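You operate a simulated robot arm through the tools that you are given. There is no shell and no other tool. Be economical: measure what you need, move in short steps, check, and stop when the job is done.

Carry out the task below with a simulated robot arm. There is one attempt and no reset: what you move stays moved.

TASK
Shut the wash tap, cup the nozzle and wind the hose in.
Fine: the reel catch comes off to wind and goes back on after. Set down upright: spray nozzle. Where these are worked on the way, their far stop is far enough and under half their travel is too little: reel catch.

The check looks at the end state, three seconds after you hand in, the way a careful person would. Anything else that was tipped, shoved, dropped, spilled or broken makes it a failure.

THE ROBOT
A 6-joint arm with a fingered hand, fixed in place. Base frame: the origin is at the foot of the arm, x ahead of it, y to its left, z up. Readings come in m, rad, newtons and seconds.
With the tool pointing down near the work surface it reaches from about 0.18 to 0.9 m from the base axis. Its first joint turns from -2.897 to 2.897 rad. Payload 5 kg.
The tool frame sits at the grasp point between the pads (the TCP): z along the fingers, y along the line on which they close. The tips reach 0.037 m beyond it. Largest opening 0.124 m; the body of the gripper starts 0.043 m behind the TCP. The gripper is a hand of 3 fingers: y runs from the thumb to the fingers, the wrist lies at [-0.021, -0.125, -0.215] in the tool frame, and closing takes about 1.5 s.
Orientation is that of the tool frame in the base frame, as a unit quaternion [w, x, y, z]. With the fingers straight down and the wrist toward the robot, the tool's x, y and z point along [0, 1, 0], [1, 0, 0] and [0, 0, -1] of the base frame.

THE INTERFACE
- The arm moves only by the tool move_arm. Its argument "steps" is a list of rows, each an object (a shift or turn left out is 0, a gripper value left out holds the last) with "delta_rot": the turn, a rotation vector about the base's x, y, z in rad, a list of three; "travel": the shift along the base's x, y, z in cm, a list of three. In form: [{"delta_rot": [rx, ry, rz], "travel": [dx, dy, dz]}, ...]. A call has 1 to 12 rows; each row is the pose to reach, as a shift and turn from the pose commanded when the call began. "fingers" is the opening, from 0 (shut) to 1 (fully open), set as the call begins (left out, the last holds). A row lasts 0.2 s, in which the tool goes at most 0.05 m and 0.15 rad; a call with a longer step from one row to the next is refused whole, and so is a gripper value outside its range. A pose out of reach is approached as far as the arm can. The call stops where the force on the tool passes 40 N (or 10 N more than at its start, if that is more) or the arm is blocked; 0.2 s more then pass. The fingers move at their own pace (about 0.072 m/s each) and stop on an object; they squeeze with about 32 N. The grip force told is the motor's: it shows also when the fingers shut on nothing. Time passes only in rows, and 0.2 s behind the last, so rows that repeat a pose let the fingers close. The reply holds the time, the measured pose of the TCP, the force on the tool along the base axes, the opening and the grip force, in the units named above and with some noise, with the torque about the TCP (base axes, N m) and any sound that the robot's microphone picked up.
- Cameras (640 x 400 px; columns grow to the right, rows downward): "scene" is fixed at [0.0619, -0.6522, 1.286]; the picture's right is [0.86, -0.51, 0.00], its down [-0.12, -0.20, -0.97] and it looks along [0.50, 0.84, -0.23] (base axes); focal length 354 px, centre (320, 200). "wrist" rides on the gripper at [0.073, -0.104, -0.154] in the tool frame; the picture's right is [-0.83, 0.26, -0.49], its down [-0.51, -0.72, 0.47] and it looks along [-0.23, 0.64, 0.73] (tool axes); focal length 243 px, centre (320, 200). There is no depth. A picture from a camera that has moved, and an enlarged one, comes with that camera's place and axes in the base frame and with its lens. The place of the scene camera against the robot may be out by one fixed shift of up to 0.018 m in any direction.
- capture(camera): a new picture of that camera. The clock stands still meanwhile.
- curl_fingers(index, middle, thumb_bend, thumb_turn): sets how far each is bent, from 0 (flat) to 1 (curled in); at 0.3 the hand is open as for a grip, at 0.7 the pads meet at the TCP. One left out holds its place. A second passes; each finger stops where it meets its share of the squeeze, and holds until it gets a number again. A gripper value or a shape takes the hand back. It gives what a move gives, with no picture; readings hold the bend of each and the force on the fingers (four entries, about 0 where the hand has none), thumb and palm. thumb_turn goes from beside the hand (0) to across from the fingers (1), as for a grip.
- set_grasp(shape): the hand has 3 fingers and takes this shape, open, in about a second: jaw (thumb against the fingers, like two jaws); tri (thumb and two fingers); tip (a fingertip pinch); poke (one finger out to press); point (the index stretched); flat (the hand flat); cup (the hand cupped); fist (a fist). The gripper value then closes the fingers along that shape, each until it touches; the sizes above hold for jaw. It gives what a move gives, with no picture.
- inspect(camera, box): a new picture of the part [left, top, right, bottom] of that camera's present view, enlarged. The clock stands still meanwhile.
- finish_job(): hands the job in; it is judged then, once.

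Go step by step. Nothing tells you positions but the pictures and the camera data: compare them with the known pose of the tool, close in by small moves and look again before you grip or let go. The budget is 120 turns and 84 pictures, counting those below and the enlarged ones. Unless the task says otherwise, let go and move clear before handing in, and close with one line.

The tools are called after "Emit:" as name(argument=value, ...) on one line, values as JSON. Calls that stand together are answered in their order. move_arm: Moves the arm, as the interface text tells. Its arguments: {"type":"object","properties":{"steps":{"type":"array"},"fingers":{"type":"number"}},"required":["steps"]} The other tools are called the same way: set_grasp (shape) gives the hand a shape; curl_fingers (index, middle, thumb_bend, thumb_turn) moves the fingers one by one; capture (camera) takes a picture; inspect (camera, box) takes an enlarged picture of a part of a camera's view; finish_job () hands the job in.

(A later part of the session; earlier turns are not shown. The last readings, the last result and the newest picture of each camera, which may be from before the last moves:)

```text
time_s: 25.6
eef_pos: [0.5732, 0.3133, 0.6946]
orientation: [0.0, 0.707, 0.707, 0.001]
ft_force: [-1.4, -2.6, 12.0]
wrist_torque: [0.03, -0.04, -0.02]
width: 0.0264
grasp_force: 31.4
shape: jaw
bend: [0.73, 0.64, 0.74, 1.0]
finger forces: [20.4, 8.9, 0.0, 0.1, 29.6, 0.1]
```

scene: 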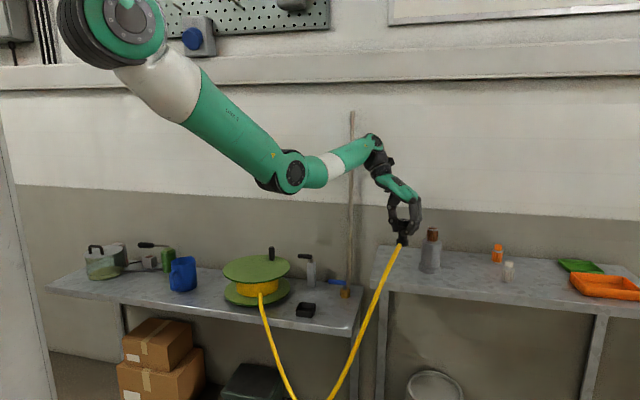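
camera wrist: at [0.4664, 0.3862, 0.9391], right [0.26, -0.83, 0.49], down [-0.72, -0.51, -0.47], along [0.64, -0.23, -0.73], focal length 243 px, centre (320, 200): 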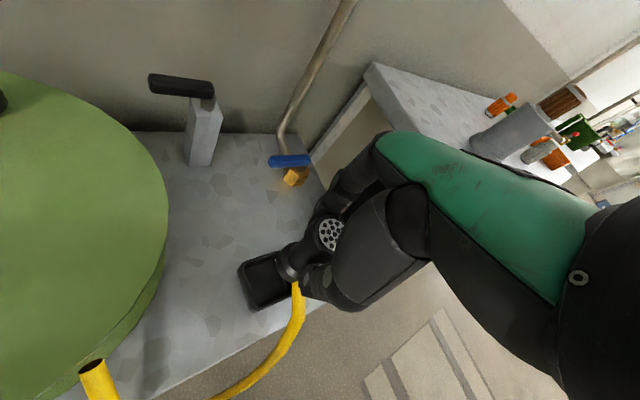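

It's resting on the cup floor (12 N). I'll ease off slightly and open the hand.

Emit:
move_arm(steps=[{"travel": [0, 0, 0.2]}, {"travel": [0, 0, 0.2]}])

Emit:
move_arm(fingers=1, steps=[{"travel": [0, 0, 0]}, {"travel": [0, 0, 0]}, {"travel": [0, 0, 0]}, {"travel": [0, 0, 0]}, {"travel": [0, 0, 0]}, {"travel": [0, 0, 0]}])

Emit:
inspect(camera="scene", box=[285, 260, 333, 320])

```text
time_s: 26.2
eef_pos: [0.572, 0.3134, 0.6941]
orientation: [0.0, 0.707, 0.708, 0.0]
ft_force: [0.0, 1.0, 2.5]
wrist_torque: [0.1, -0.1, 0.01]
width: 0.0263
grasp_force: 32.5
shape: jaw
bend: [0.73, 0.64, 0.74, 1.0]
finger forces: [20.8, 7.9, 0.0, 0.1, 28.2, 0.0]
```

```text
time_s: 27.6
eef_pos: [0.573, 0.3128, 0.6941]
orientation: [0.0, 0.706, 0.708, 0.001]
ft_force: [-0.1, 0.4, 0.6]
wrist_torque: [-0.01, -0.02, -0.01]
width: 0.1236
grasp_force: 0.1
shape: jaw
bend: [0.3, 0.3, 0.3, 0.98]
finger forces: [0.0, 0.1, 0.0, 0.0, 0.0, 0.0]
```

```text
6.67 times, centred on (309, 290) of scene
camera zoom: at [0.0619, -0.6522, 1.286], right [0.86, -0.51, 0.0], down [-0.12, -0.2, -0.97], along [0.5, 0.84, -0.23], focal length 2360 px, centre (393, -400)
```

zoom: 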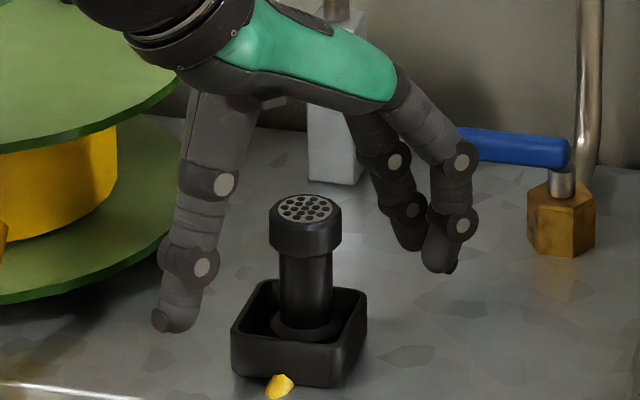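

The nozzle is standing upright in the cup and released. Next is the catch, whose lever at about (0.69, 0.485)→(0.653, 0.526), z 0.741, points at the reel. I'll rise straight up first.

Emit:
move_arm(steps=[{"travel": [0, 0, 4]}, {"travel": [0, 0, 8]}, {"travel": [0, 0, 12]}, {"travel": [0, 0, 16]}, {"travel": [0, 2, 19]}, {"travel": [0, 5, 20]}, {"travel": [0, 7, 20]}])

Emit:
capture(camera="wrist")

Emit:
capture(camera="scene")

```text
time_s: 29.2
eef_pos: [0.5739, 0.3828, 0.8963]
orientation: [0.0, 0.707, 0.707, 0.0]
ft_force: [-0.1, -0.1, -0.5]
wrist_torque: [0.02, 0.03, -0.02]
width: 0.1238
grasp_force: 0.0
shape: jaw
bend: [0.3, 0.3, 0.3, 0.98]
finger forces: [0.1, 0.1, 0.0, 0.0, 0.0, 0.1]
```

```text
39 pictures are left
camera wrist: at [0.4698, 0.4551, 1.0498], right [0.26, -0.83, 0.49], down [-0.72, -0.51, -0.47], along [0.64, -0.23, -0.73], focal length 243 px, centre (320, 200)
```

wrist: 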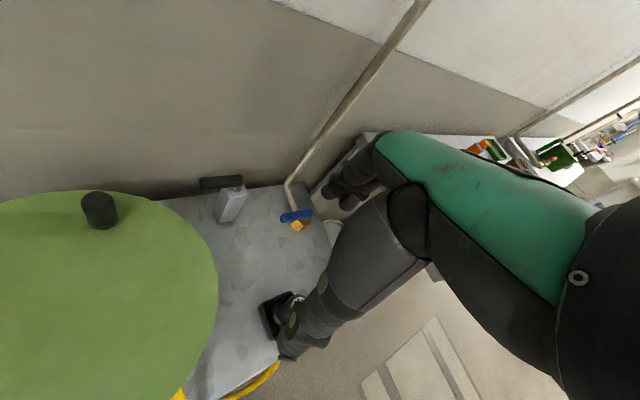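

```text
38 pictures are left
```

scene: 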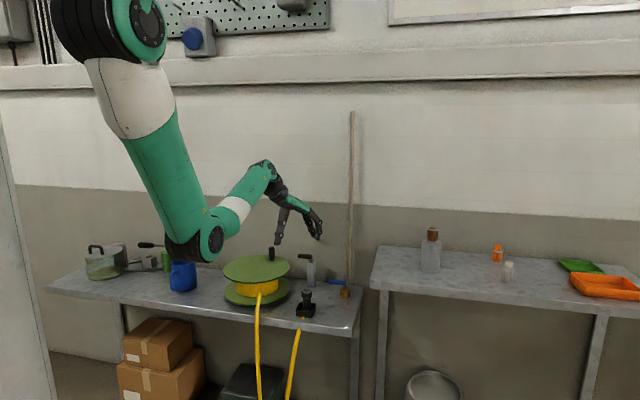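

I'll turn the hand +90° so the fingers reach the far side of the catch lever and can draw it toward the room. Hovering above it first.

Emit:
move_arm(fingers=0.75, steps=[{"delta_rot": [0, 0, 0.14]}, {"delta_rot": [0, 0, 0.28]}, {"delta_rot": [0, 0, 0.42]}, {"delta_rot": [0, 0, 0.56], "travel": [1, 2, 0]}, {"delta_rot": [0, 0, 0.7], "travel": [2, 3, 0]}, {"delta_rot": [0, 0, 0.84], "travel": [3, 5, 0]}, {"delta_rot": [0, 0, 0.98], "travel": [4, 6, 0]}, {"delta_rot": [0, 0, 1.12], "travel": [5, 8, 0]}, {"delta_rot": [0, 0, 1.26], "travel": [6, 9, 0]}, {"delta_rot": [0, 0, 1.4], "travel": [7.5, 10, 0]}, {"delta_rot": [0, 0, 1.54], "travel": [8.8, 11.4, -1]}, {"delta_rot": [0, 0, 1.571], "travel": [8.8, 11.4, -3]}])

Emit:
capture(camera="wrist")

Emit:
inspect(camera="scene", box=[240, 190, 370, 320])

```text
time_s: 31.8
eef_pos: [0.6608, 0.4952, 0.8649]
orientation: [0.001, -0.001, 1.0, 0.0]
ft_force: [-0.8, -0.5, 0.0]
wrist_torque: [0.03, 0.01, -0.02]
width: 0.0934
grasp_force: 0.1
shape: jaw
bend: [0.27, 0.36, 0.54, 0.99]
finger forces: [0.1, 0.0, 0.0, 0.0, 0.0, 0.0]
```

```text
37 pictures are left
camera wrist: at [0.5891, 0.3925, 1.0176], right [0.83, 0.26, 0.49], down [0.51, -0.72, -0.47], along [0.23, 0.64, -0.73], focal length 243 px, centre (320, 200)
```

wrist: 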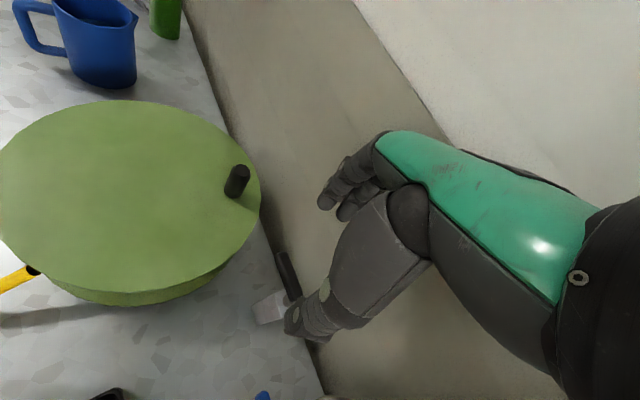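

```text
3.08 times, centred on (305, 255) of scene
camera zoom: at [0.0619, -0.6522, 1.286], right [0.86, -0.51, 0.0], down [-0.12, -0.2, -0.97], along [0.5, 0.84, -0.23], focal length 1089 px, centre (366, 31)
```

zoom: 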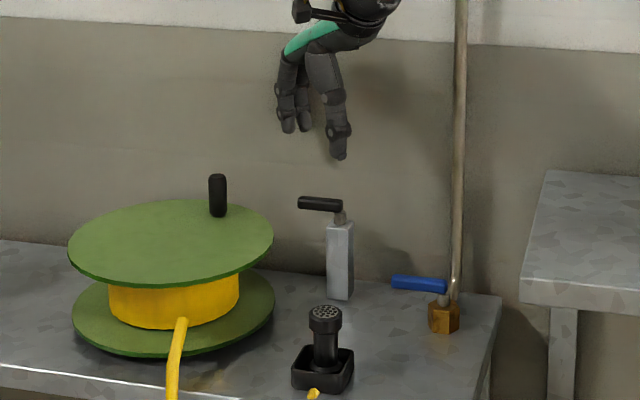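

The reel centre is about (0.49, 0.539), top z 0.738, with the knob at (0.568, 0.569). The hand is over the catch lever, so I'll lower it with the lever between thumb and fingers.

Emit:
move_arm(steps=[{"travel": [0, 0.3, -3]}, {"travel": [0, 0.3, -6]}, {"travel": [0, 0.3, -9]}, {"travel": [0, 0.3, -10.8]}, {"travel": [0, 0.3, -10.8]}])

Emit:
inspect(camera="scene", box=[270, 220, 350, 290])

Emit:
inspect(camera="wrist", box=[200, 180, 360, 340])

```text
time_s: 33.0
eef_pos: [0.6364, 0.4698, 0.7904]
orientation: [0.001, 0.0, 1.0, 0.001]
ft_force: [-1.3, 0.5, 9.3]
wrist_torque: [0.57, -0.12, 0.03]
width: 0.0931
grasp_force: 0.0
shape: jaw
bend: [0.27, 0.35, 0.54, 0.99]
finger forces: [0.0, 9.8, 0.0, 0.0, 0.0, 0.1]
out of reach, approached as far as the arm can: row 1, 2, 3, 4, 5
```

```text
5.71 times, centred on (310, 255) of scene
camera zoom: at [0.0619, -0.6522, 1.286], right [0.86, -0.51, 0.0], down [-0.12, -0.2, -0.97], along [0.5, 0.84, -0.23], focal length 2022 px, centre (377, -114)
```

zoom: 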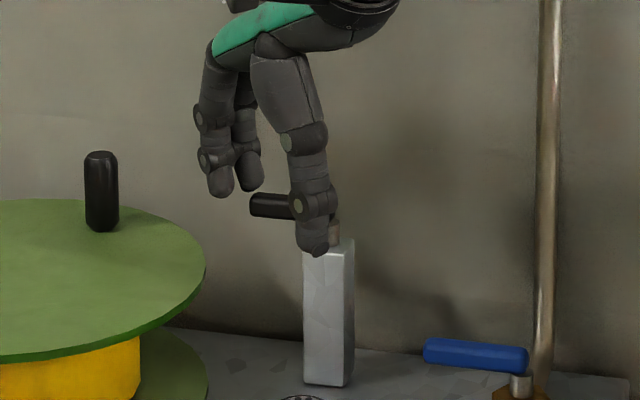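

```text
2.50 times, centred on (280, 260) of wrist
camera zoom: at [0.5638, 0.3651, 0.9427], right [0.83, 0.26, 0.49], down [0.51, -0.72, -0.47], along [0.23, 0.64, -0.73], focal length 606 px, centre (420, 50)
```

zoom: 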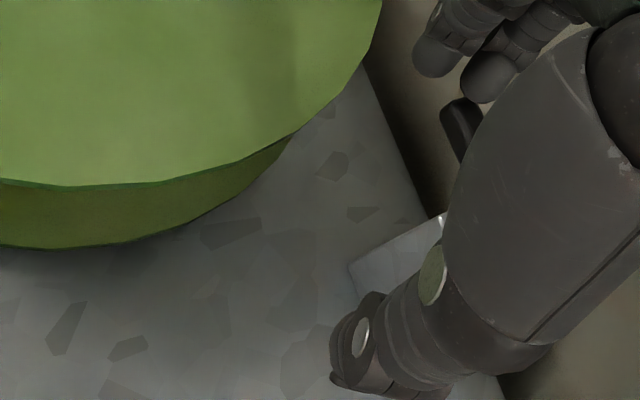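

At +90° yaw the arm can't get down here. I'll lift off and use +45° yaw instead, square to the lever.

Emit:
move_arm(fingers=0.55, steps=[{"travel": [0, 0, 4]}, {"travel": [0, 0, 8]}, {"travel": [0, 0, 9], "delta_rot": [0, 0, -0.14]}, {"travel": [0, 0, 9], "delta_rot": [0, 0, -0.28]}, {"travel": [0, 0, 9], "delta_rot": [0, 0, -0.42]}, {"travel": [0, 0, 9], "delta_rot": [0, 0, -0.56]}, {"travel": [0, 0, 9], "delta_rot": [0, 0, -0.7]}, {"travel": [0, 0, 9], "delta_rot": [0, 0, -0.785]}])

Emit:
inspect(camera="scene", box=[270, 200, 350, 290])

```text
time_s: 34.0
eef_pos: [0.6744, 0.4954, 0.8426]
orientation: [-0.01, 0.112, 0.994, -0.007]
ft_force: [-16.9, -12.5, -0.3]
wrist_torque: [0.18, -0.32, 0.7]
width: 0.0642
grasp_force: 0.0
shape: jaw
bend: [0.74, 0.48, 0.67, 1.0]
finger forces: [0.1, 20.8, 0.0, 0.1, 0.0, 0.0]
out of reach, approached as far as the arm can: row 1, 2, 3, 4
stopped in row 4: the force on the tool passed its limit at 48 N (the readings are from after the stop); the commanded pose is now the measured one
```

```text
4.44 times, centred on (310, 245) of scene
camera zoom: at [0.0619, -0.6522, 1.286], right [0.86, -0.51, 0.0], down [-0.12, -0.2, -0.97], along [0.5, 0.84, -0.23], focal length 1573 px, centre (364, 0)
```

zoom: 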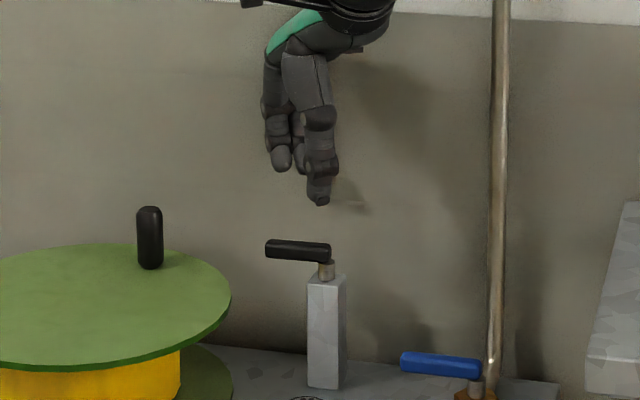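

The fingers had brushed the wall, so they bulge about 8.5 cm from the tool centre. I'll back off into the room, straighten to 45° yaw and open fully, which makes the fingers straighter.

Emit:
move_arm(steps=[{"travel": [-1.5, -1.5, 0.5]}, {"travel": [-3.5, -3, 1]}, {"travel": [-4.5, -3, 2], "delta_rot": [0, 0, -0.14]}, {"travel": [-4.5, -3, 2], "delta_rot": [0, 0, -0.28]}, {"travel": [-4.5, -3, 2], "delta_rot": [0, 0, -0.42]}, {"travel": [-4.5, -3, 2], "delta_rot": [0, 0, -0.56]}, {"travel": [-4.5, -3, 2], "delta_rot": [0, 0, -0.56]}])

Emit:
move_arm(fingers=1, steps=[{"travel": [0, 0, 0]}, {"travel": [0, 0, 0]}, {"travel": [0, 0, 0]}, {"travel": [0, 0, 0]}])

Emit:
capture(camera="wrist")

```text
time_s: 34.7
eef_pos: [0.6761, 0.4925, 0.8325]
orientation: [-0.013, 0.142, 0.99, -0.01]
ft_force: [-18.9, -13.9, 0.8]
wrist_torque: [0.31, -0.4, 0.7]
width: 0.0638
grasp_force: 0.1
shape: jaw
bend: [0.74, 0.49, 0.67, 1.0]
finger forces: [0.0, 22.8, 0.0, 0.0, 0.1, 0.0]
out of reach, approached as far as the arm can: row 1, 2, 3
stopped in row 3: the force on the tool passed its limit at 46 N (the readings are from after the stop); the commanded pose is now the measured one
```

```text
time_s: 35.5
eef_pos: [0.6734, 0.4866, 0.8281]
orientation: [-0.017, 0.14, 0.99, -0.014]
ft_force: [-25.3, -35.6, 9.0]
wrist_torque: [1.36, -0.86, 0.43]
width: 0.1205
grasp_force: 0.0
shape: jaw
bend: [0.3, 0.4, 0.3, 0.98]
finger forces: [0.0, 43.4, 0.1, 0.0, 0.0, 0.0]
stopped in row 3: the force on the tool passed its limit at 45 N (the readings are from after the stop); the commanded pose is now the measured one
```

```text
32 pictures are left
camera wrist: at [0.5799, 0.4115, 0.9866], right [0.89, 0.03, 0.46], down [0.27, -0.85, -0.46], along [0.37, 0.53, -0.76], focal length 243 px, centre (320, 200)
```

wrist: 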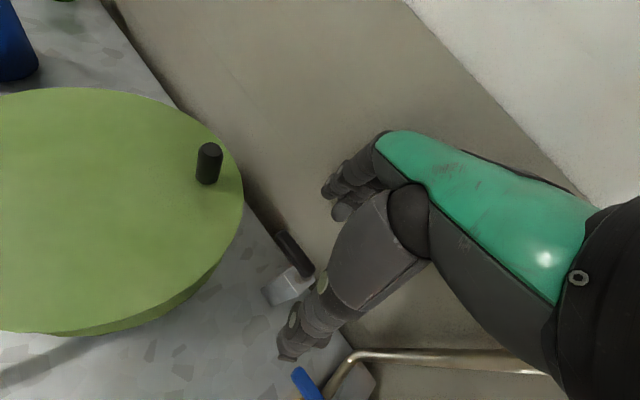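

The middle finger is pressing on the wall. I'll ease directly away from the wall in small straight steps.

Emit:
move_arm(steps=[{"travel": [-1, -1, 0]}, {"travel": [-2, -2, 0]}, {"travel": [-3, -3, 0]}, {"travel": [-4, -4, 0]}])

```text
time_s: 36.5
eef_pos: [0.6735, 0.4767, 0.8102]
orientation: [-0.012, 0.143, 0.99, -0.009]
ft_force: [-4.2, -1.7, -1.0]
wrist_torque: [0.02, -0.06, 0.2]
width: 0.1236
grasp_force: 0.0
shape: jaw
bend: [0.3, 0.31, 0.3, 0.98]
finger forces: [0.0, 4.0, 0.1, 0.0, 0.0, 0.0]
out of reach, approached as far as the arm can: row 1, 2, 3, 4
```

The arm seems to be at a joint limit. I'll try turning the yaw back while going up.

Emit:
move_arm(steps=[{"travel": [0, 0, 2], "delta_rot": [0, 0, -0.14]}, {"travel": [0, -1, 4], "delta_rot": [0, 0, -0.28]}, {"travel": [0, -2, 6], "delta_rot": [0, 0, -0.42]}])

Emit:
capture(camera="scene")

```text
time_s: 36.9
eef_pos: [0.6737, 0.4788, 0.8096]
orientation: [-0.022, 0.186, 0.982, -0.018]
ft_force: [-19.7, -9.9, 0.7]
wrist_torque: [0.25, -0.45, 1.06]
width: 0.1232
grasp_force: 0.0
shape: jaw
bend: [0.3, 0.35, 0.3, 0.98]
finger forces: [0.0, 21.6, 0.0, 0.1, 0.0, 0.1]
out of reach, approached as far as the arm can: row 1
stopped in row 1: the force on the tool passed its limit at 55 N (the readings are from after the stop); the commanded pose is now the measured one
```

```text
31 pictures are left
```

scene: 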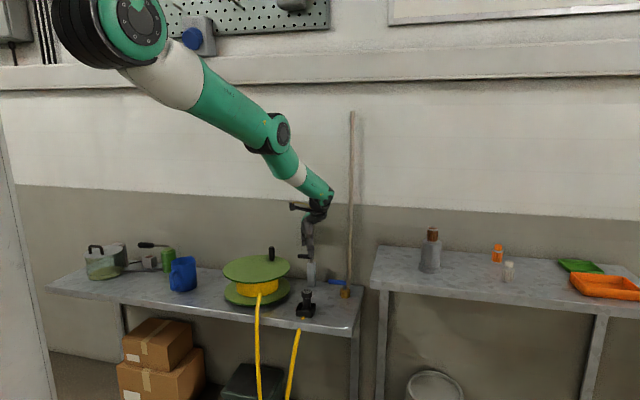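

Going back to the last good pose (yaw 90° hover), I'll then retrace the path I came by.

Emit:
move_arm(steps=[{"travel": [-0.5, -0.5, 1], "delta_rot": [0, 0, 0.14]}, {"travel": [-1, -0.5, 2.5], "delta_rot": [0, 0, 0.28]}, {"travel": [-1.3, 0, 4], "delta_rot": [0, 0, 0.37]}, {"travel": [-1.3, 0.5, 5.5], "delta_rot": [0, 0, 0.37]}])

```text
time_s: 37.9
eef_pos: [0.6659, 0.486, 0.8658]
orientation: [-0.016, 0.002, 1.0, -0.018]
ft_force: [-0.5, -0.1, -0.6]
wrist_torque: [0.0, 0.0, 0.01]
width: 0.1237
grasp_force: 0.0
shape: jaw
bend: [0.3, 0.3, 0.3, 0.98]
finger forces: [0.0, 0.0, 0.0, 0.0, 0.0, 0.0]
out of reach, approached as far as the arm can: row 3
```

Freed. I'll retrace away from the wall while turning back to about 45° yaw.

Emit:
move_arm(steps=[{"travel": [0, 0, 2]}, {"travel": [-1.5, -1.5, 3], "delta_rot": [0, 0, -0.14]}, {"travel": [-3, -3, 3], "delta_rot": [0, 0, -0.28]}, {"travel": [-4.5, -4.5, 3], "delta_rot": [0, 0, -0.42]}, {"travel": [-5.5, -5.5, 3], "delta_rot": [0, 0, -0.56]}, {"travel": [-6.5, -6.5, 3], "delta_rot": [0, 0, -0.7]}, {"travel": [-7, -7, 3], "delta_rot": [0, 0, -0.785]}, {"travel": [-7, -7, 3], "delta_rot": [0, 0, -0.785]}])

Emit:
inspect(camera="scene", box=[230, 180, 370, 320])

```text
time_s: 39.6
eef_pos: [0.5939, 0.416, 0.8972]
orientation: [-0.022, 0.385, 0.923, -0.012]
ft_force: [-0.5, 1.0, 0.0]
wrist_torque: [0.0, 0.0, 0.02]
width: 0.1239
grasp_force: 0.1
shape: jaw
bend: [0.3, 0.3, 0.3, 0.98]
finger forces: [0.0, 0.0, 0.0, 0.0, 0.0, 0.0]
```

```text
2.86 times, centred on (300, 250) of scene
camera zoom: at [0.0619, -0.6522, 1.286], right [0.86, -0.51, 0.0], down [-0.12, -0.2, -0.97], along [0.5, 0.84, -0.23], focal length 1011 px, centre (377, 57)
```

zoom: 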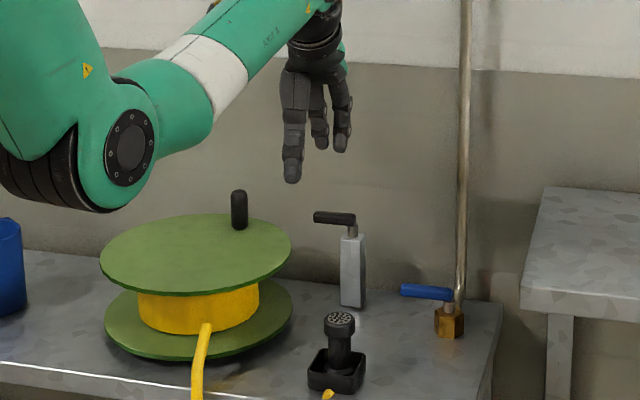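

All intact. I'll level the hand and approach the lever at 45° yaw from the room side, staying above it.

Emit:
move_arm(steps=[{"travel": [1, 2, -1], "delta_rot": [0.005, -0.05, 0]}, {"travel": [2.5, 4, -2], "delta_rot": [0.005, -0.05, 0]}, {"travel": [4, 6.5, -4], "delta_rot": [0.005, -0.05, 0]}, {"travel": [4.7, 7.8, -6.5], "delta_rot": [0.005, -0.05, 0]}, {"travel": [4.7, 7.8, -6.5], "delta_rot": [0.005, -0.05, 0]}])

Emit:
capture(camera="wrist")

```text
time_s: 40.9
eef_pos: [0.6414, 0.494, 0.8311]
orientation: [0.0, 0.385, 0.923, 0.0]
ft_force: [0.3, -0.7, 0.0]
wrist_torque: [0.03, -0.04, 0.04]
width: 0.1238
grasp_force: 0.1
shape: jaw
bend: [0.3, 0.3, 0.3, 0.98]
finger forces: [0.1, 0.1, 0.0, 0.0, 0.0, 0.0]
```

```text
29 pictures are left
camera wrist: at [0.5168, 0.4719, 0.9846], right [0.77, -0.41, 0.49], down [-0.16, -0.87, -0.47], along [0.62, 0.29, -0.73], focal length 243 px, centre (320, 200)
```

wrist: 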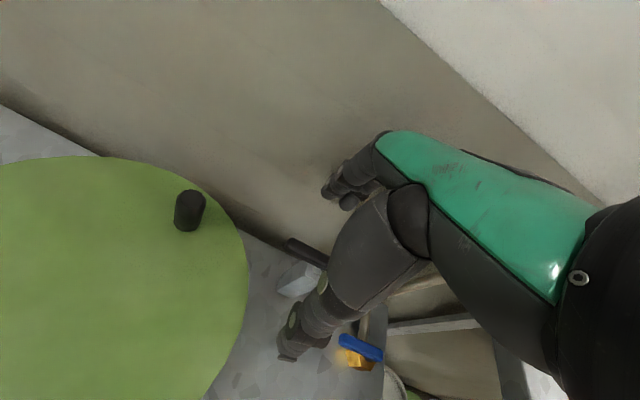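

Reachable and clear, with the lever between thumb and fingers. I'll lower.

Emit:
move_arm(steps=[{"travel": [0, 0, -2]}, {"travel": [0, 0, -4]}, {"travel": [0, 0, -6]}, {"travel": [0, 0, -7]}, {"travel": [0, 0, -7]}])

Emit:
inspect(camera="scene", box=[260, 220, 350, 290])

```text
time_s: 42.0
eef_pos: [0.6424, 0.492, 0.7615]
orientation: [0.0, 0.385, 0.923, 0.001]
ft_force: [0.1, -0.3, 0.2]
wrist_torque: [0.0, -0.02, 0.03]
width: 0.124
grasp_force: 0.1
shape: jaw
bend: [0.3, 0.3, 0.3, 0.98]
finger forces: [0.0, 0.1, 0.1, 0.0, 0.1, 0.1]
```

```text
5.71 times, centred on (305, 255) of scene
camera zoom: at [0.0619, -0.6522, 1.286], right [0.86, -0.51, 0.0], down [-0.12, -0.2, -0.97], along [0.5, 0.84, -0.23], focal length 2022 px, centre (406, -114)
```

zoom: 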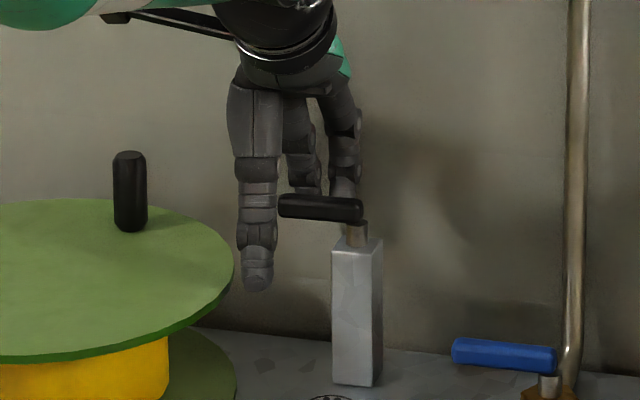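

The fingers are behind the lever. I'll go 1 cm lower and draw it toward the room.

Emit:
move_arm(steps=[{"travel": [0, 0, -1]}, {"travel": [-0.8, -0.8, -1]}, {"travel": [-1.5, -1.5, -1]}, {"travel": [-2, -2, -1]}, {"travel": [-2.5, -2.5, -1]}, {"travel": [-3, -3, -1]}, {"travel": [-3.5, -3.5, -1]}, {"travel": [-4, -4, -1]}])

Emit:
inspect(camera="scene", box=[260, 220, 350, 290])

```text
time_s: 43.9
eef_pos: [0.6017, 0.4523, 0.7513]
orientation: [0.0, 0.386, 0.923, 0.002]
ft_force: [0.9, 0.8, -0.3]
wrist_torque: [0.02, -0.02, 0.14]
width: 0.1237
grasp_force: 0.0
shape: jaw
bend: [0.3, 0.29, 0.3, 0.98]
finger forces: [0.1, 1.9, 0.0, 0.1, 0.1, 0.1]
```

```text
5.71 times, centred on (305, 255) of scene
camera zoom: at [0.0619, -0.6522, 1.286], right [0.86, -0.51, 0.0], down [-0.12, -0.2, -0.97], along [0.5, 0.84, -0.23], focal length 2022 px, centre (406, -114)
```

zoom: 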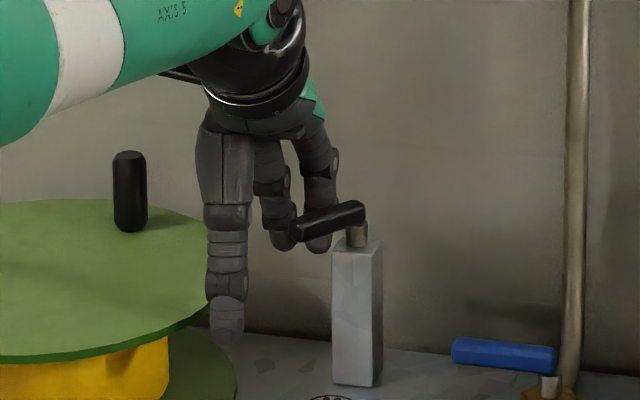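

The lever swings toward the room with light force, so this is the free direction. I'll continue the arc to its far stop.

Emit:
move_arm(steps=[{"travel": [-0.5, -0.5, 0.5]}, {"travel": [-1, -1, 0.6]}, {"travel": [-0.6, -1.4, 0.6]}, {"travel": [-0.2, -1.8, 0.6]}, {"travel": [0.2, -2.2, 0.6]}, {"travel": [0.5, -2.5, 0.6]}])

Emit:
inspect(camera="scene", box=[260, 220, 350, 290])

```text
time_s: 45.2
eef_pos: [0.6028, 0.4293, 0.7576]
orientation: [0.0, 0.384, 0.923, 0.0]
ft_force: [-19.7, 17.8, 2.1]
wrist_torque: [0.17, 0.07, 2.04]
width: 0.1238
grasp_force: 0.0
shape: jaw
bend: [0.3, 0.3, 0.3, 0.98]
finger forces: [0.0, 26.4, 0.0, 0.0, 0.0, 0.1]
```

```text
5.71 times, centred on (305, 255) of scene
camera zoom: at [0.0619, -0.6522, 1.286], right [0.86, -0.51, 0.0], down [-0.12, -0.2, -0.97], along [0.5, 0.84, -0.23], focal length 2022 px, centre (406, -114)
```

zoom: 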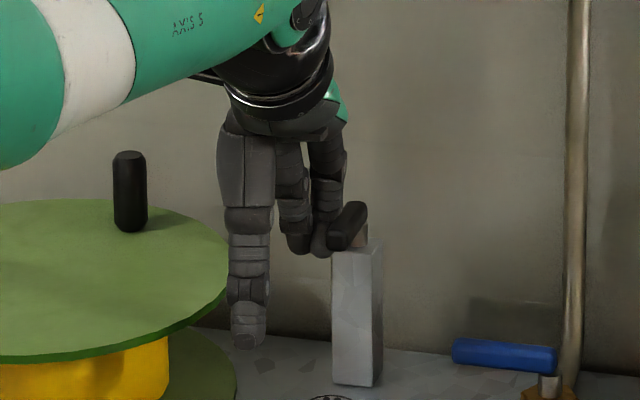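

The catch is at its far stop, lever pointing into the room. I'll back off, rise and turn to about −35° yaw to go above the crank knob.

Emit:
move_arm(steps=[{"travel": [-0.8, 0.8, 0]}, {"travel": [-1.5, 1.5, 1]}, {"travel": [-2, 2, 4]}, {"travel": [-2.5, 2, 8]}, {"travel": [-3, 2, 12]}])

Emit:
move_arm(steps=[{"delta_rot": [0, 0, -0.14]}, {"delta_rot": [0, 0, -0.28]}, {"delta_rot": [0, 0, -0.42]}, {"delta_rot": [0, 0, -0.56]}, {"delta_rot": [0, 0, -0.7]}, {"delta_rot": [0, 0, -0.84], "travel": [-1, 2, 0]}, {"delta_rot": [0, 0, -0.98], "travel": [-2, 4, 0]}, {"delta_rot": [0, 0, -1.12], "travel": [-3, 6, 0]}, {"delta_rot": [0, 0, -1.26], "travel": [-3, 8, 0]}, {"delta_rot": [0, 0, -1.396], "travel": [-3, 9, 0]}])

Emit:
capture(camera="wrist")

Emit:
inspect(camera="scene", box=[210, 200, 350, 330])

```text
time_s: 46.5
eef_pos: [0.5769, 0.4458, 0.8786]
orientation: [0.001, 0.385, 0.923, 0.0]
ft_force: [0.6, -0.5, -0.1]
wrist_torque: [0.04, -0.02, 0.01]
width: 0.1238
grasp_force: 0.0
shape: jaw
bend: [0.3, 0.3, 0.3, 0.98]
finger forces: [0.0, 0.0, 0.1, 0.1, 0.1, 0.0]
```

```text
time_s: 48.6
eef_pos: [0.5452, 0.5391, 0.8773]
orientation: [0.001, 0.889, 0.459, 0.001]
ft_force: [-1.0, -0.1, 0.7]
wrist_torque: [0.01, 0.01, 0.01]
width: 0.1239
grasp_force: 0.2
shape: jaw
bend: [0.3, 0.3, 0.3, 0.98]
finger forces: [0.1, 0.0, 0.0, 0.1, 0.1, 0.0]
```

```text
25 pictures are left
camera wrist: at [0.5029, 0.6584, 1.0293], right [-0.27, -0.83, 0.49], down [-0.88, 0.0, -0.47], along [0.39, -0.56, -0.73], focal length 243 px, centre (320, 200)
```

wrist: 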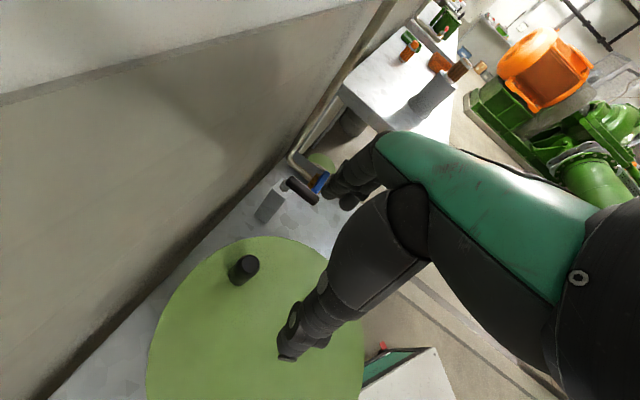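

```text
3.08 times, centred on (280, 265) of scene
camera zoom: at [0.0619, -0.6522, 1.286], right [0.86, -0.51, 0.0], down [-0.12, -0.2, -0.97], along [0.5, 0.84, -0.23], focal length 1089 px, centre (443, 0)
```

zoom: 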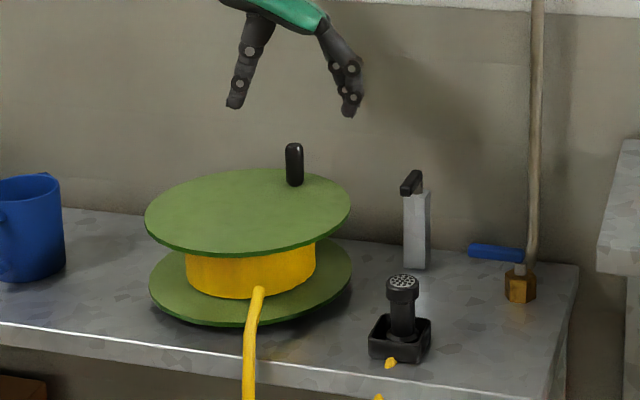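

The catch points into the room now. The knob is at about (0.564, 0.575), so I'll move over it and lower with open fingers.

Emit:
move_arm(steps=[{"travel": [1, 2, 0]}, {"travel": [1.9, 3.6, 0]}, {"travel": [1.9, 3.6, -3]}, {"travel": [1.9, 3.6, -6]}, {"travel": [1.9, 3.6, -8.4]}, {"travel": [1.9, 3.6, -8.4]}])

Emit:
inspect(camera="scene", box=[230, 220, 320, 290])

Emit:
inspect(camera="wrist", box=[220, 150, 400, 290])

```text
time_s: 50.0
eef_pos: [0.5352, 0.5416, 0.8166]
orientation: [0.0, 0.888, 0.459, 0.0]
ft_force: [-0.2, -0.1, -0.7]
wrist_torque: [-0.01, 0.01, 0.04]
width: 0.1239
grasp_force: 0.1
shape: jaw
bend: [0.3, 0.3, 0.3, 0.98]
finger forces: [0.0, 0.0, 0.0, 0.1, 0.0, 0.1]
out of reach, approached as far as the arm can: row 2, 3, 4, 5, 6
```

```text
5.71 times, centred on (275, 255) of scene
camera zoom: at [0.0619, -0.6522, 1.286], right [0.86, -0.51, 0.0], down [-0.12, -0.2, -0.97], along [0.5, 0.84, -0.23], focal length 2022 px, centre (577, -114)
```

zoom: 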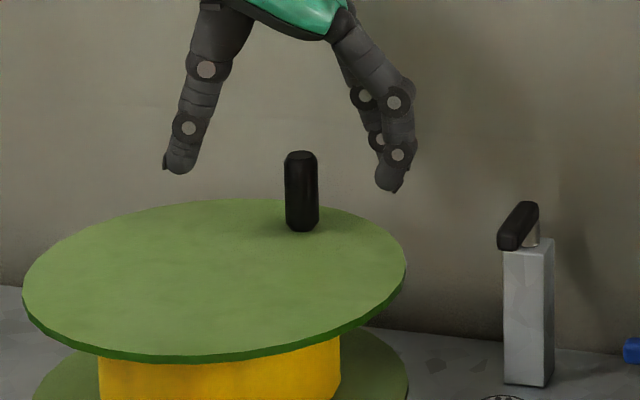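

```text
2.86 times, centred on (310, 220) of wrist
camera zoom: at [0.4934, 0.6618, 0.9697], right [-0.27, -0.83, 0.49], down [-0.88, 0.0, -0.47], along [0.39, -0.56, -0.73], focal length 693 px, centre (349, 143)
```

zoom: 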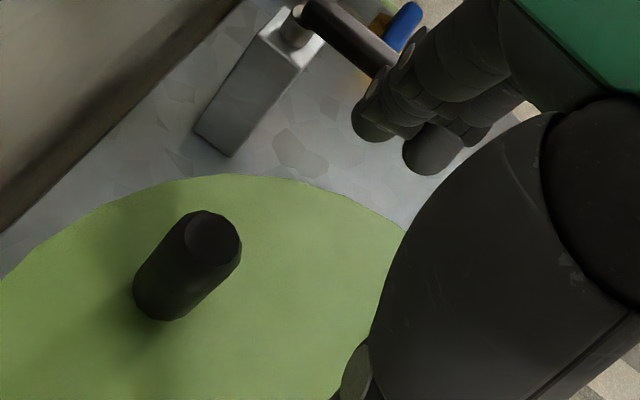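

At this yaw it's out of reach; the arm prefers a yaw near its azimuth. I'll raise and turn to about +10°.

Emit:
move_arm(steps=[{"travel": [0, 0, 3]}, {"travel": [0, 0, 6]}, {"travel": [0, 0, 6], "delta_rot": [0, 0, 0.14]}, {"travel": [0, 0, 6], "delta_rot": [0, 0, 0.28]}, {"travel": [0, 0, 6], "delta_rot": [0, 0, 0.42]}, {"travel": [0, 0, 6], "delta_rot": [0, 0, 0.56]}, {"travel": [0, 0, 6], "delta_rot": [0, 0, 0.7]}, {"travel": [0, 0, 6], "delta_rot": [0, 0, 0.785]}, {"travel": [0, 0, 6], "delta_rot": [0, 0, 0.785]}])

```text
time_s: 52.0
eef_pos: [0.536, 0.5418, 0.8792]
orientation: [0.0, 0.643, 0.766, 0.0]
ft_force: [1.3, -0.7, 0.0]
wrist_torque: [0.01, -0.03, 0.0]
width: 0.1241
grasp_force: 0.1
shape: jaw
bend: [0.3, 0.3, 0.3, 0.98]
finger forces: [0.0, 0.0, 0.1, 0.0, 0.1, 0.0]
```

Refined from the wrist view, the knob is at (0.561, 0.580). I'll move over it and lower.

Emit:
move_arm(steps=[{"travel": [1.3, 2, 0]}, {"travel": [2.5, 3.8, 0]}, {"travel": [2.5, 3.8, -3]}, {"travel": [2.5, 3.8, -6]}, {"travel": [2.5, 3.8, -9]}, {"travel": [2.5, 3.8, -9]}])

Emit:
inspect(camera="scene", box=[230, 210, 320, 290])

Emit:
inspect(camera="wrist", box=[220, 150, 400, 290])

```text
time_s: 53.5
eef_pos: [0.5612, 0.5793, 0.7876]
orientation: [0.001, 0.644, 0.765, 0.001]
ft_force: [-0.4, -0.6, 0.0]
wrist_torque: [-0.01, 0.0, 0.02]
width: 0.1238
grasp_force: 0.0
shape: jaw
bend: [0.3, 0.3, 0.3, 0.98]
finger forces: [0.0, 0.0, 0.1, 0.0, 0.0, 0.0]
```

```text
5.00 times, centred on (275, 250) of scene
camera zoom: at [0.0619, -0.6522, 1.286], right [0.86, -0.51, 0.0], down [-0.12, -0.2, -0.97], along [0.5, 0.84, -0.23], focal length 1770 px, centre (545, -50)
```

zoom: 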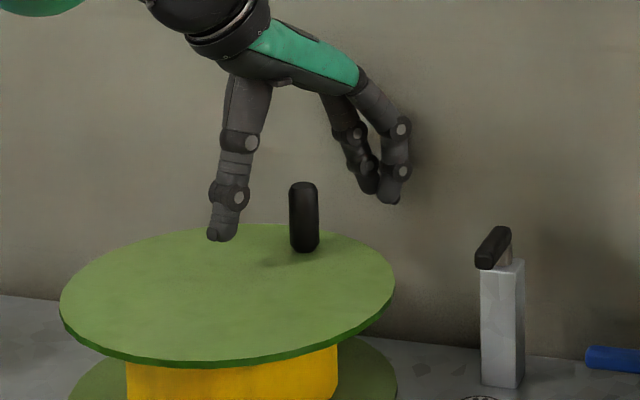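

```text
2.86 times, centred on (310, 220) of wrist
camera zoom: at [0.4467, 0.6334, 0.9404], right [0.4, -0.77, 0.49], down [-0.62, -0.62, -0.47], along [0.67, -0.12, -0.73], focal length 693 px, centre (349, 143)
```

zoom: 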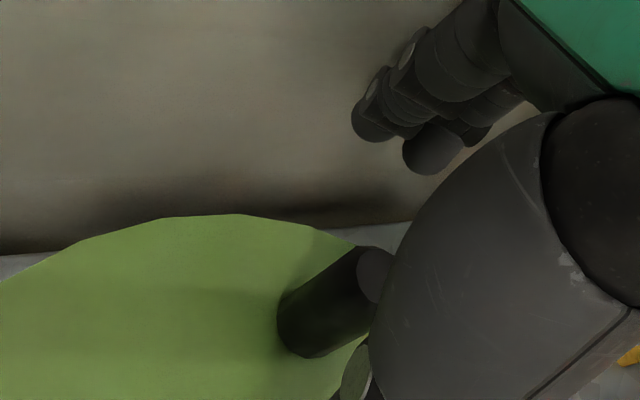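

The knob is between thumb and fingers, so I'll close on it.

Emit:
move_arm(fingers=0, steps=[{"travel": [-0.2, 0.1, -0.4]}, {"travel": [-0.2, 0.1, -0.4]}, {"travel": [-0.2, 0.1, -0.4]}, {"travel": [-0.2, 0.1, -0.4]}, {"travel": [-0.2, 0.1, -0.4]}, {"travel": [-0.2, 0.1, -0.4]}, {"travel": [-0.2, 0.1, -0.4]}])

Emit:
inspect(camera="scene", box=[230, 210, 320, 290])

```text
time_s: 55.0
eef_pos: [0.5585, 0.5807, 0.7832]
orientation: [0.0, 0.645, 0.764, 0.0]
ft_force: [-2.1, 1.0, -2.8]
wrist_torque: [0.02, 0.06, -0.01]
width: 0.013
grasp_force: 31.8
shape: jaw
bend: [0.72, 0.65, 0.73, 1.0]
finger forces: [16.2, 7.8, 0.0, 0.0, 28.7, 0.0]
```

```text
5.00 times, centred on (275, 250) of scene
camera zoom: at [0.0619, -0.6522, 1.286], right [0.86, -0.51, 0.0], down [-0.12, -0.2, -0.97], along [0.5, 0.84, -0.23], focal length 1770 px, centre (545, -50)
```

zoom: 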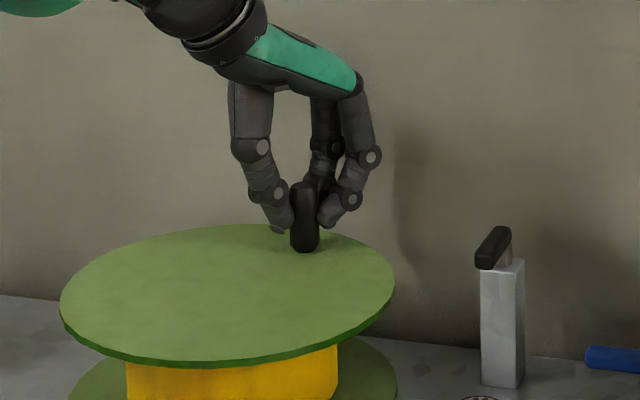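

Gripped at 29 N. I'll try turning the reel counter-clockwise about 60° and check the force and the hose.

Emit:
move_arm(steps=[{"travel": [-0.9, 1.13, 0]}, {"travel": [-1.84, 2.09, 0]}, {"travel": [-3.0, 2.85, 0]}, {"travel": [-4.28, 3.43, 0]}, {"travel": [-5.6, 3.75, 0]}, {"travel": [-7.03, 3.85, 0]}])

Emit:
capture(camera="scene")

```text
time_s: 56.1
eef_pos: [0.5256, 0.6081, 0.7873]
orientation: [0.006, 0.648, 0.761, 0.001]
ft_force: [14.8, -10.7, 3.8]
wrist_torque: [-0.45, -0.68, -0.17]
width: 0.013
grasp_force: 31.6
shape: jaw
bend: [0.73, 0.56, 0.77, 1.0]
finger forces: [4.2, 29.5, 0.1, 0.0, 0.0, 0.0]
stopped in row 5: the force on the tool passed its limit at 44 N (the readings are from after the stop); the commanded pose is now the measured one
```

```text
18 pictures are left
```

scene: 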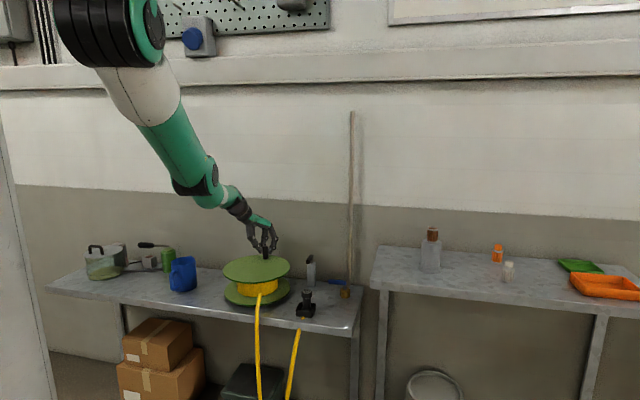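

It resisted: 44 N tangentially. I'll check whether the knob moved along.

Emit:
inspect(camera="scene", box=[220, 220, 320, 300])

```text
5.00 times, centred on (270, 260) of scene
camera zoom: at [0.0619, -0.6522, 1.286], right [0.86, -0.51, 0.0], down [-0.12, -0.2, -0.97], along [0.5, 0.84, -0.23], focal length 1770 px, centre (570, -100)
```

zoom: 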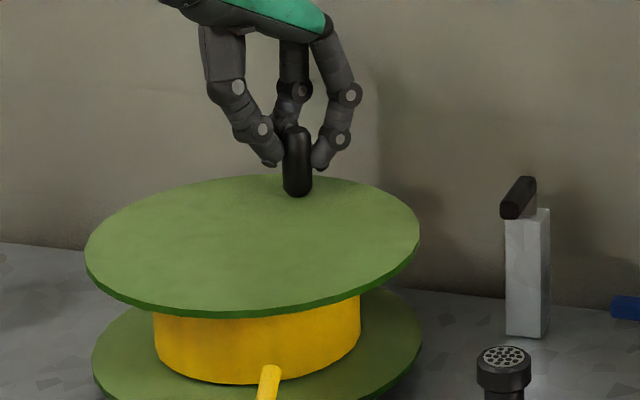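

The knob moved only about 17° before resisting hard, so that looks like a stop or the wrong direction. I'll try clockwise.

Emit:
move_arm(steps=[{"travel": [1.1, -0.6, -0.3]}, {"travel": [2.1, -1.24, -0.3]}, {"travel": [2.8, -2.0, -0.3]}, {"travel": [3.38, -2.9, -0.3]}, {"travel": [3.8, -3.8, -0.3]}, {"travel": [4.19, -4.83, -0.3]}, {"travel": [4.4, -5.9, -0.3]}, {"travel": [4.46, -6.91, -0.3]}, {"travel": [4.4, -7.95, -0.3]}, {"travel": [4.19, -8.99, -0.3]}])

Emit:
inspect(camera="scene", box=[220, 220, 320, 300])

```text
time_s: 56.7
eef_pos: [0.5404, 0.6018, 0.7864]
orientation: [0.002, 0.647, 0.763, 0.001]
ft_force: [-20.6, -11.7, 20.8]
wrist_torque: [-0.63, 0.34, -0.58]
width: 0.0143
grasp_force: 31.5
shape: jaw
bend: [0.73, 0.6, 0.77, 1.0]
finger forces: [5.4, 29.1, 0.0, 0.0, 54.5, 0.0]
stopped in row 3: the force on the tool passed its limit at 42 N (the readings are from after the stop); the commanded pose is now the measured one
```

```text
5.00 times, centred on (270, 260) of scene
camera zoom: at [0.0619, -0.6522, 1.286], right [0.86, -0.51, 0.0], down [-0.12, -0.2, -0.97], along [0.5, 0.84, -0.23], focal length 1770 px, centre (570, -100)
```

zoom: 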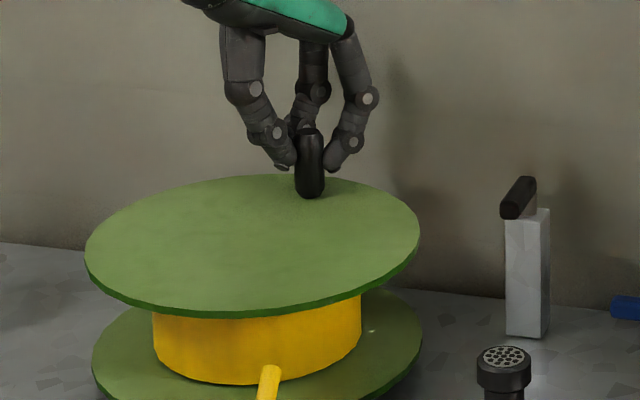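

Forces point partly inward, and the rigid grip twists on the knob. Pushing the knob around its circle with a closed hand, in the free direction, is more robust, so I'll let go and rise first.

Emit:
move_arm(fingers=1, steps=[{"travel": [0, 0, 0.3]}, {"travel": [0, 0, 0.5]}, {"travel": [0, 0, 0.5]}, {"travel": [0, 0, 0.5]}, {"travel": [0, 0, 0.5]}, {"travel": [0, 0, 3]}, {"travel": [0, 0, 7]}])

Emit:
capture(camera="wrist")

```text
time_s: 58.3
eef_pos: [0.5407, 0.5999, 0.853]
orientation: [0.002, 0.647, 0.763, 0.002]
ft_force: [-0.2, 0.7, -0.8]
wrist_torque: [0.01, 0.02, 0.05]
width: 0.1237
grasp_force: 0.1
shape: jaw
bend: [0.3, 0.3, 0.3, 0.98]
finger forces: [0.0, 0.0, 0.1, 0.1, 0.0, 0.0]
```

```text
15 pictures are left
camera wrist: at [0.4258, 0.6556, 1.0055], right [0.39, -0.77, 0.5], down [-0.63, -0.62, -0.47], along [0.67, -0.13, -0.73], focal length 243 px, centre (320, 200)
```

wrist: 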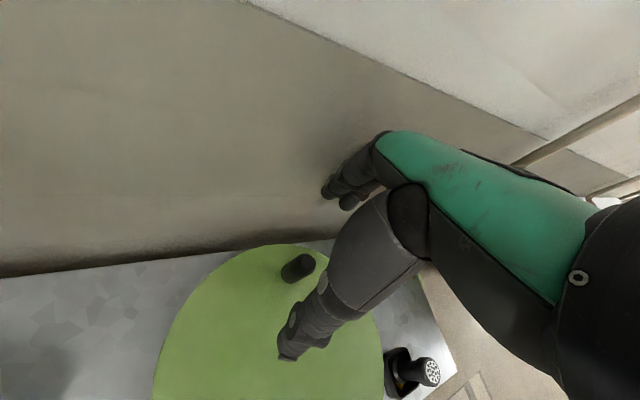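

The knob is now at about 42° on its circle, so it did turn counter-clockwise. I'll close the hand, set it down behind the knob and push counter-clockwise slowly.

Emit:
move_arm(fingers=0, steps=[{"travel": [0.9, -1.6, 0]}, {"travel": [1.8, -3.2, 0]}, {"travel": [2.6, -4.8, 0]}, {"travel": [2.6, -4.8, 0]}, {"travel": [2.6, -4.8, 0]}, {"travel": [2.6, -4.8, 0]}, {"travel": [2.6, -4.8, 0]}, {"travel": [2.6, -4.8, -3]}, {"travel": [2.6, -4.8, -5.8]}])

```text
time_s: 60.3
eef_pos: [0.5681, 0.5552, 0.7975]
orientation: [0.004, 0.647, 0.763, 0.001]
ft_force: [0.5, -0.1, 0.2]
wrist_torque: [-0.01, -0.02, 0.0]
width: 0.0002
grasp_force: 32.1
shape: jaw
bend: [0.7, 0.7, 0.57, 1.0]
finger forces: [0.0, 0.1, 0.1, 0.0, 0.0, 0.1]
```

Behind the knob; now I'll sweep counter-clockwise.

Emit:
move_arm(steps=[{"travel": [-0.48, 1.52, 0]}, {"travel": [-1.45, 3.37, 0]}, {"travel": [-2.86, 4.91, 0]}, {"travel": [-4.62, 6.03, 0]}, {"travel": [-6.61, 6.66, 0]}, {"travel": [-8.7, 6.75, 0]}, {"travel": [-10.74, 6.3, 0]}, {"travel": [-12.59, 5.33, 0]}, {"travel": [-14.13, 3.92, 0]}, {"travel": [-15.25, 2.16, 0]}])

Emit:
capture(camera="scene")

```text
time_s: 61.1
eef_pos: [0.5553, 0.5835, 0.7952]
orientation: [0.01, 0.651, 0.759, -0.003]
ft_force: [7.9, -9.6, 3.4]
wrist_torque: [-0.21, -0.23, -0.07]
width: 0.0
grasp_force: 32.4
shape: jaw
bend: [0.7, 0.7, 0.57, 1.0]
finger forces: [0.0, 0.0, 0.1, 0.1, 0.0, 0.0]
stopped in row 3: the force on the tool passed its limit at 51 N (the readings are from after the stop); the commanded pose is now the measured one
```

```text
14 pictures are left
```

scene: 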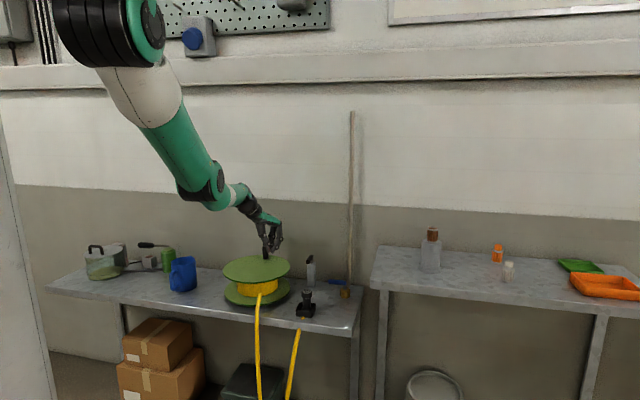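

The force is along the knob's path and the knob does move, so resistance may depend on speed. I'll push slower.

Emit:
move_arm(steps=[{"travel": [-0.26, 0.65, 0]}, {"travel": [-0.69, 1.2, 0]}, {"travel": [-1.17, 1.7, 0]}, {"travel": [-1.7, 2.17, 0]}, {"travel": [-2.26, 2.58, 0]}, {"travel": [-2.85, 2.95, 0]}, {"travel": [-3.48, 3.26, 0]}, {"travel": [-4.13, 3.51, 0]}, {"travel": [-4.79, 3.71, 0]}, {"travel": [-5.48, 3.85, 0]}, {"travel": [-6.17, 3.93, 0]}, {"travel": [-6.87, 3.95, 0]}])

Emit:
inspect(camera="scene", box=[220, 220, 320, 300])

```text
time_s: 61.5
eef_pos: [0.5569, 0.5854, 0.7966]
orientation: [0.015, 0.654, 0.757, -0.006]
ft_force: [4.1, -11.1, 5.1]
wrist_torque: [-0.19, -0.18, -0.04]
width: 0.0
grasp_force: 32.1
shape: jaw
bend: [0.7, 0.7, 0.57, 1.0]
finger forces: [0.0, 0.1, 0.0, 0.0, 0.1, 0.0]
stopped in row 2: the force on the tool passed its limit at 45 N (the readings are from after the stop); the commanded pose is now the measured one
```

```text
5.00 times, centred on (270, 260) of scene
camera zoom: at [0.0619, -0.6522, 1.286], right [0.86, -0.51, 0.0], down [-0.12, -0.2, -0.97], along [0.5, 0.84, -0.23], focal length 1770 px, centre (570, -100)
```

zoom: 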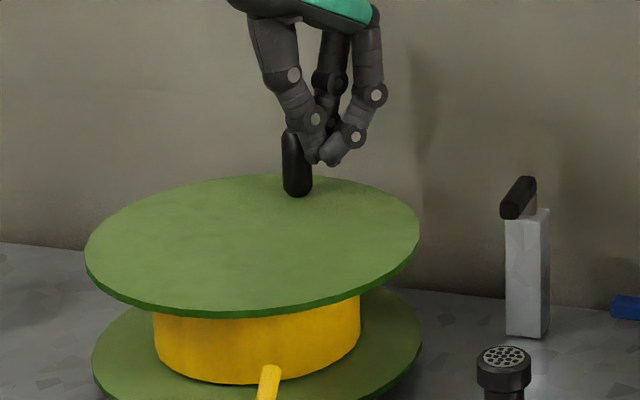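

The knob stopped at exactly the same place as before, so that's a hard stop and winding is clockwise. I'll go over to the other side of the knob.

Emit:
move_arm(steps=[{"travel": [0.2, -0.5, 2]}, {"travel": [0.2, -0.5, 5.5]}, {"travel": [-2, 1, 6]}, {"travel": [-5, 2.5, 6]}, {"travel": [-7.6, 3.8, 6]}, {"travel": [-7.6, 3.8, 3]}, {"travel": [-7.6, 3.8, 0.2]}])

```text
time_s: 63.1
eef_pos: [0.4793, 0.626, 0.7966]
orientation: [0.014, 0.653, 0.757, -0.005]
ft_force: [-1.1, -0.6, 0.9]
wrist_torque: [-0.02, -0.01, 0.02]
width: 0.0001
grasp_force: 32.2
shape: jaw
bend: [0.7, 0.7, 0.57, 1.0]
finger forces: [0.0, 0.0, 0.0, 0.0, 0.0, 0.0]
```

Behind the knob on the other side; sweeping clockwise.

Emit:
move_arm(steps=[{"travel": [1.71, -0.34, 0]}, {"travel": [3.34, -0.69, 0]}, {"travel": [4.87, -1.37, 0]}, {"travel": [6.22, -2.35, 0]}, {"travel": [7.34, -3.6, 0]}, {"travel": [8.18, -5.05, 0]}, {"travel": [8.7, -6.64, 0]}, {"travel": [8.87, -8.3, 0]}, {"travel": [8.7, -9.96, 0]}, {"travel": [8.18, -11.55, 0]}, {"travel": [7.34, -13.0, 0]}, {"travel": [6.22, -14.25, 0]}])

Emit:
capture(camera="scene")

```text
time_s: 65.7
eef_pos: [0.542, 0.4823, 0.7964]
orientation: [0.014, 0.653, 0.758, -0.007]
ft_force: [0.6, 0.6, 0.0]
wrist_torque: [0.0, 0.01, 0.0]
width: 0.0001
grasp_force: 32.5
shape: jaw
bend: [0.7, 0.7, 0.57, 1.0]
finger forces: [0.0, 0.1, 0.1, 0.1, 0.0, 0.1]
```

```text
12 pictures are left
```

scene: 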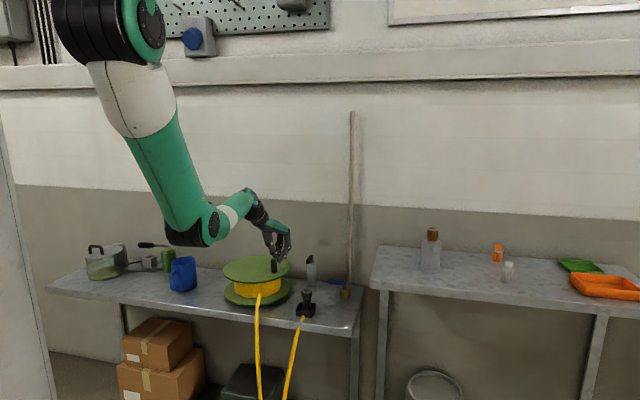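

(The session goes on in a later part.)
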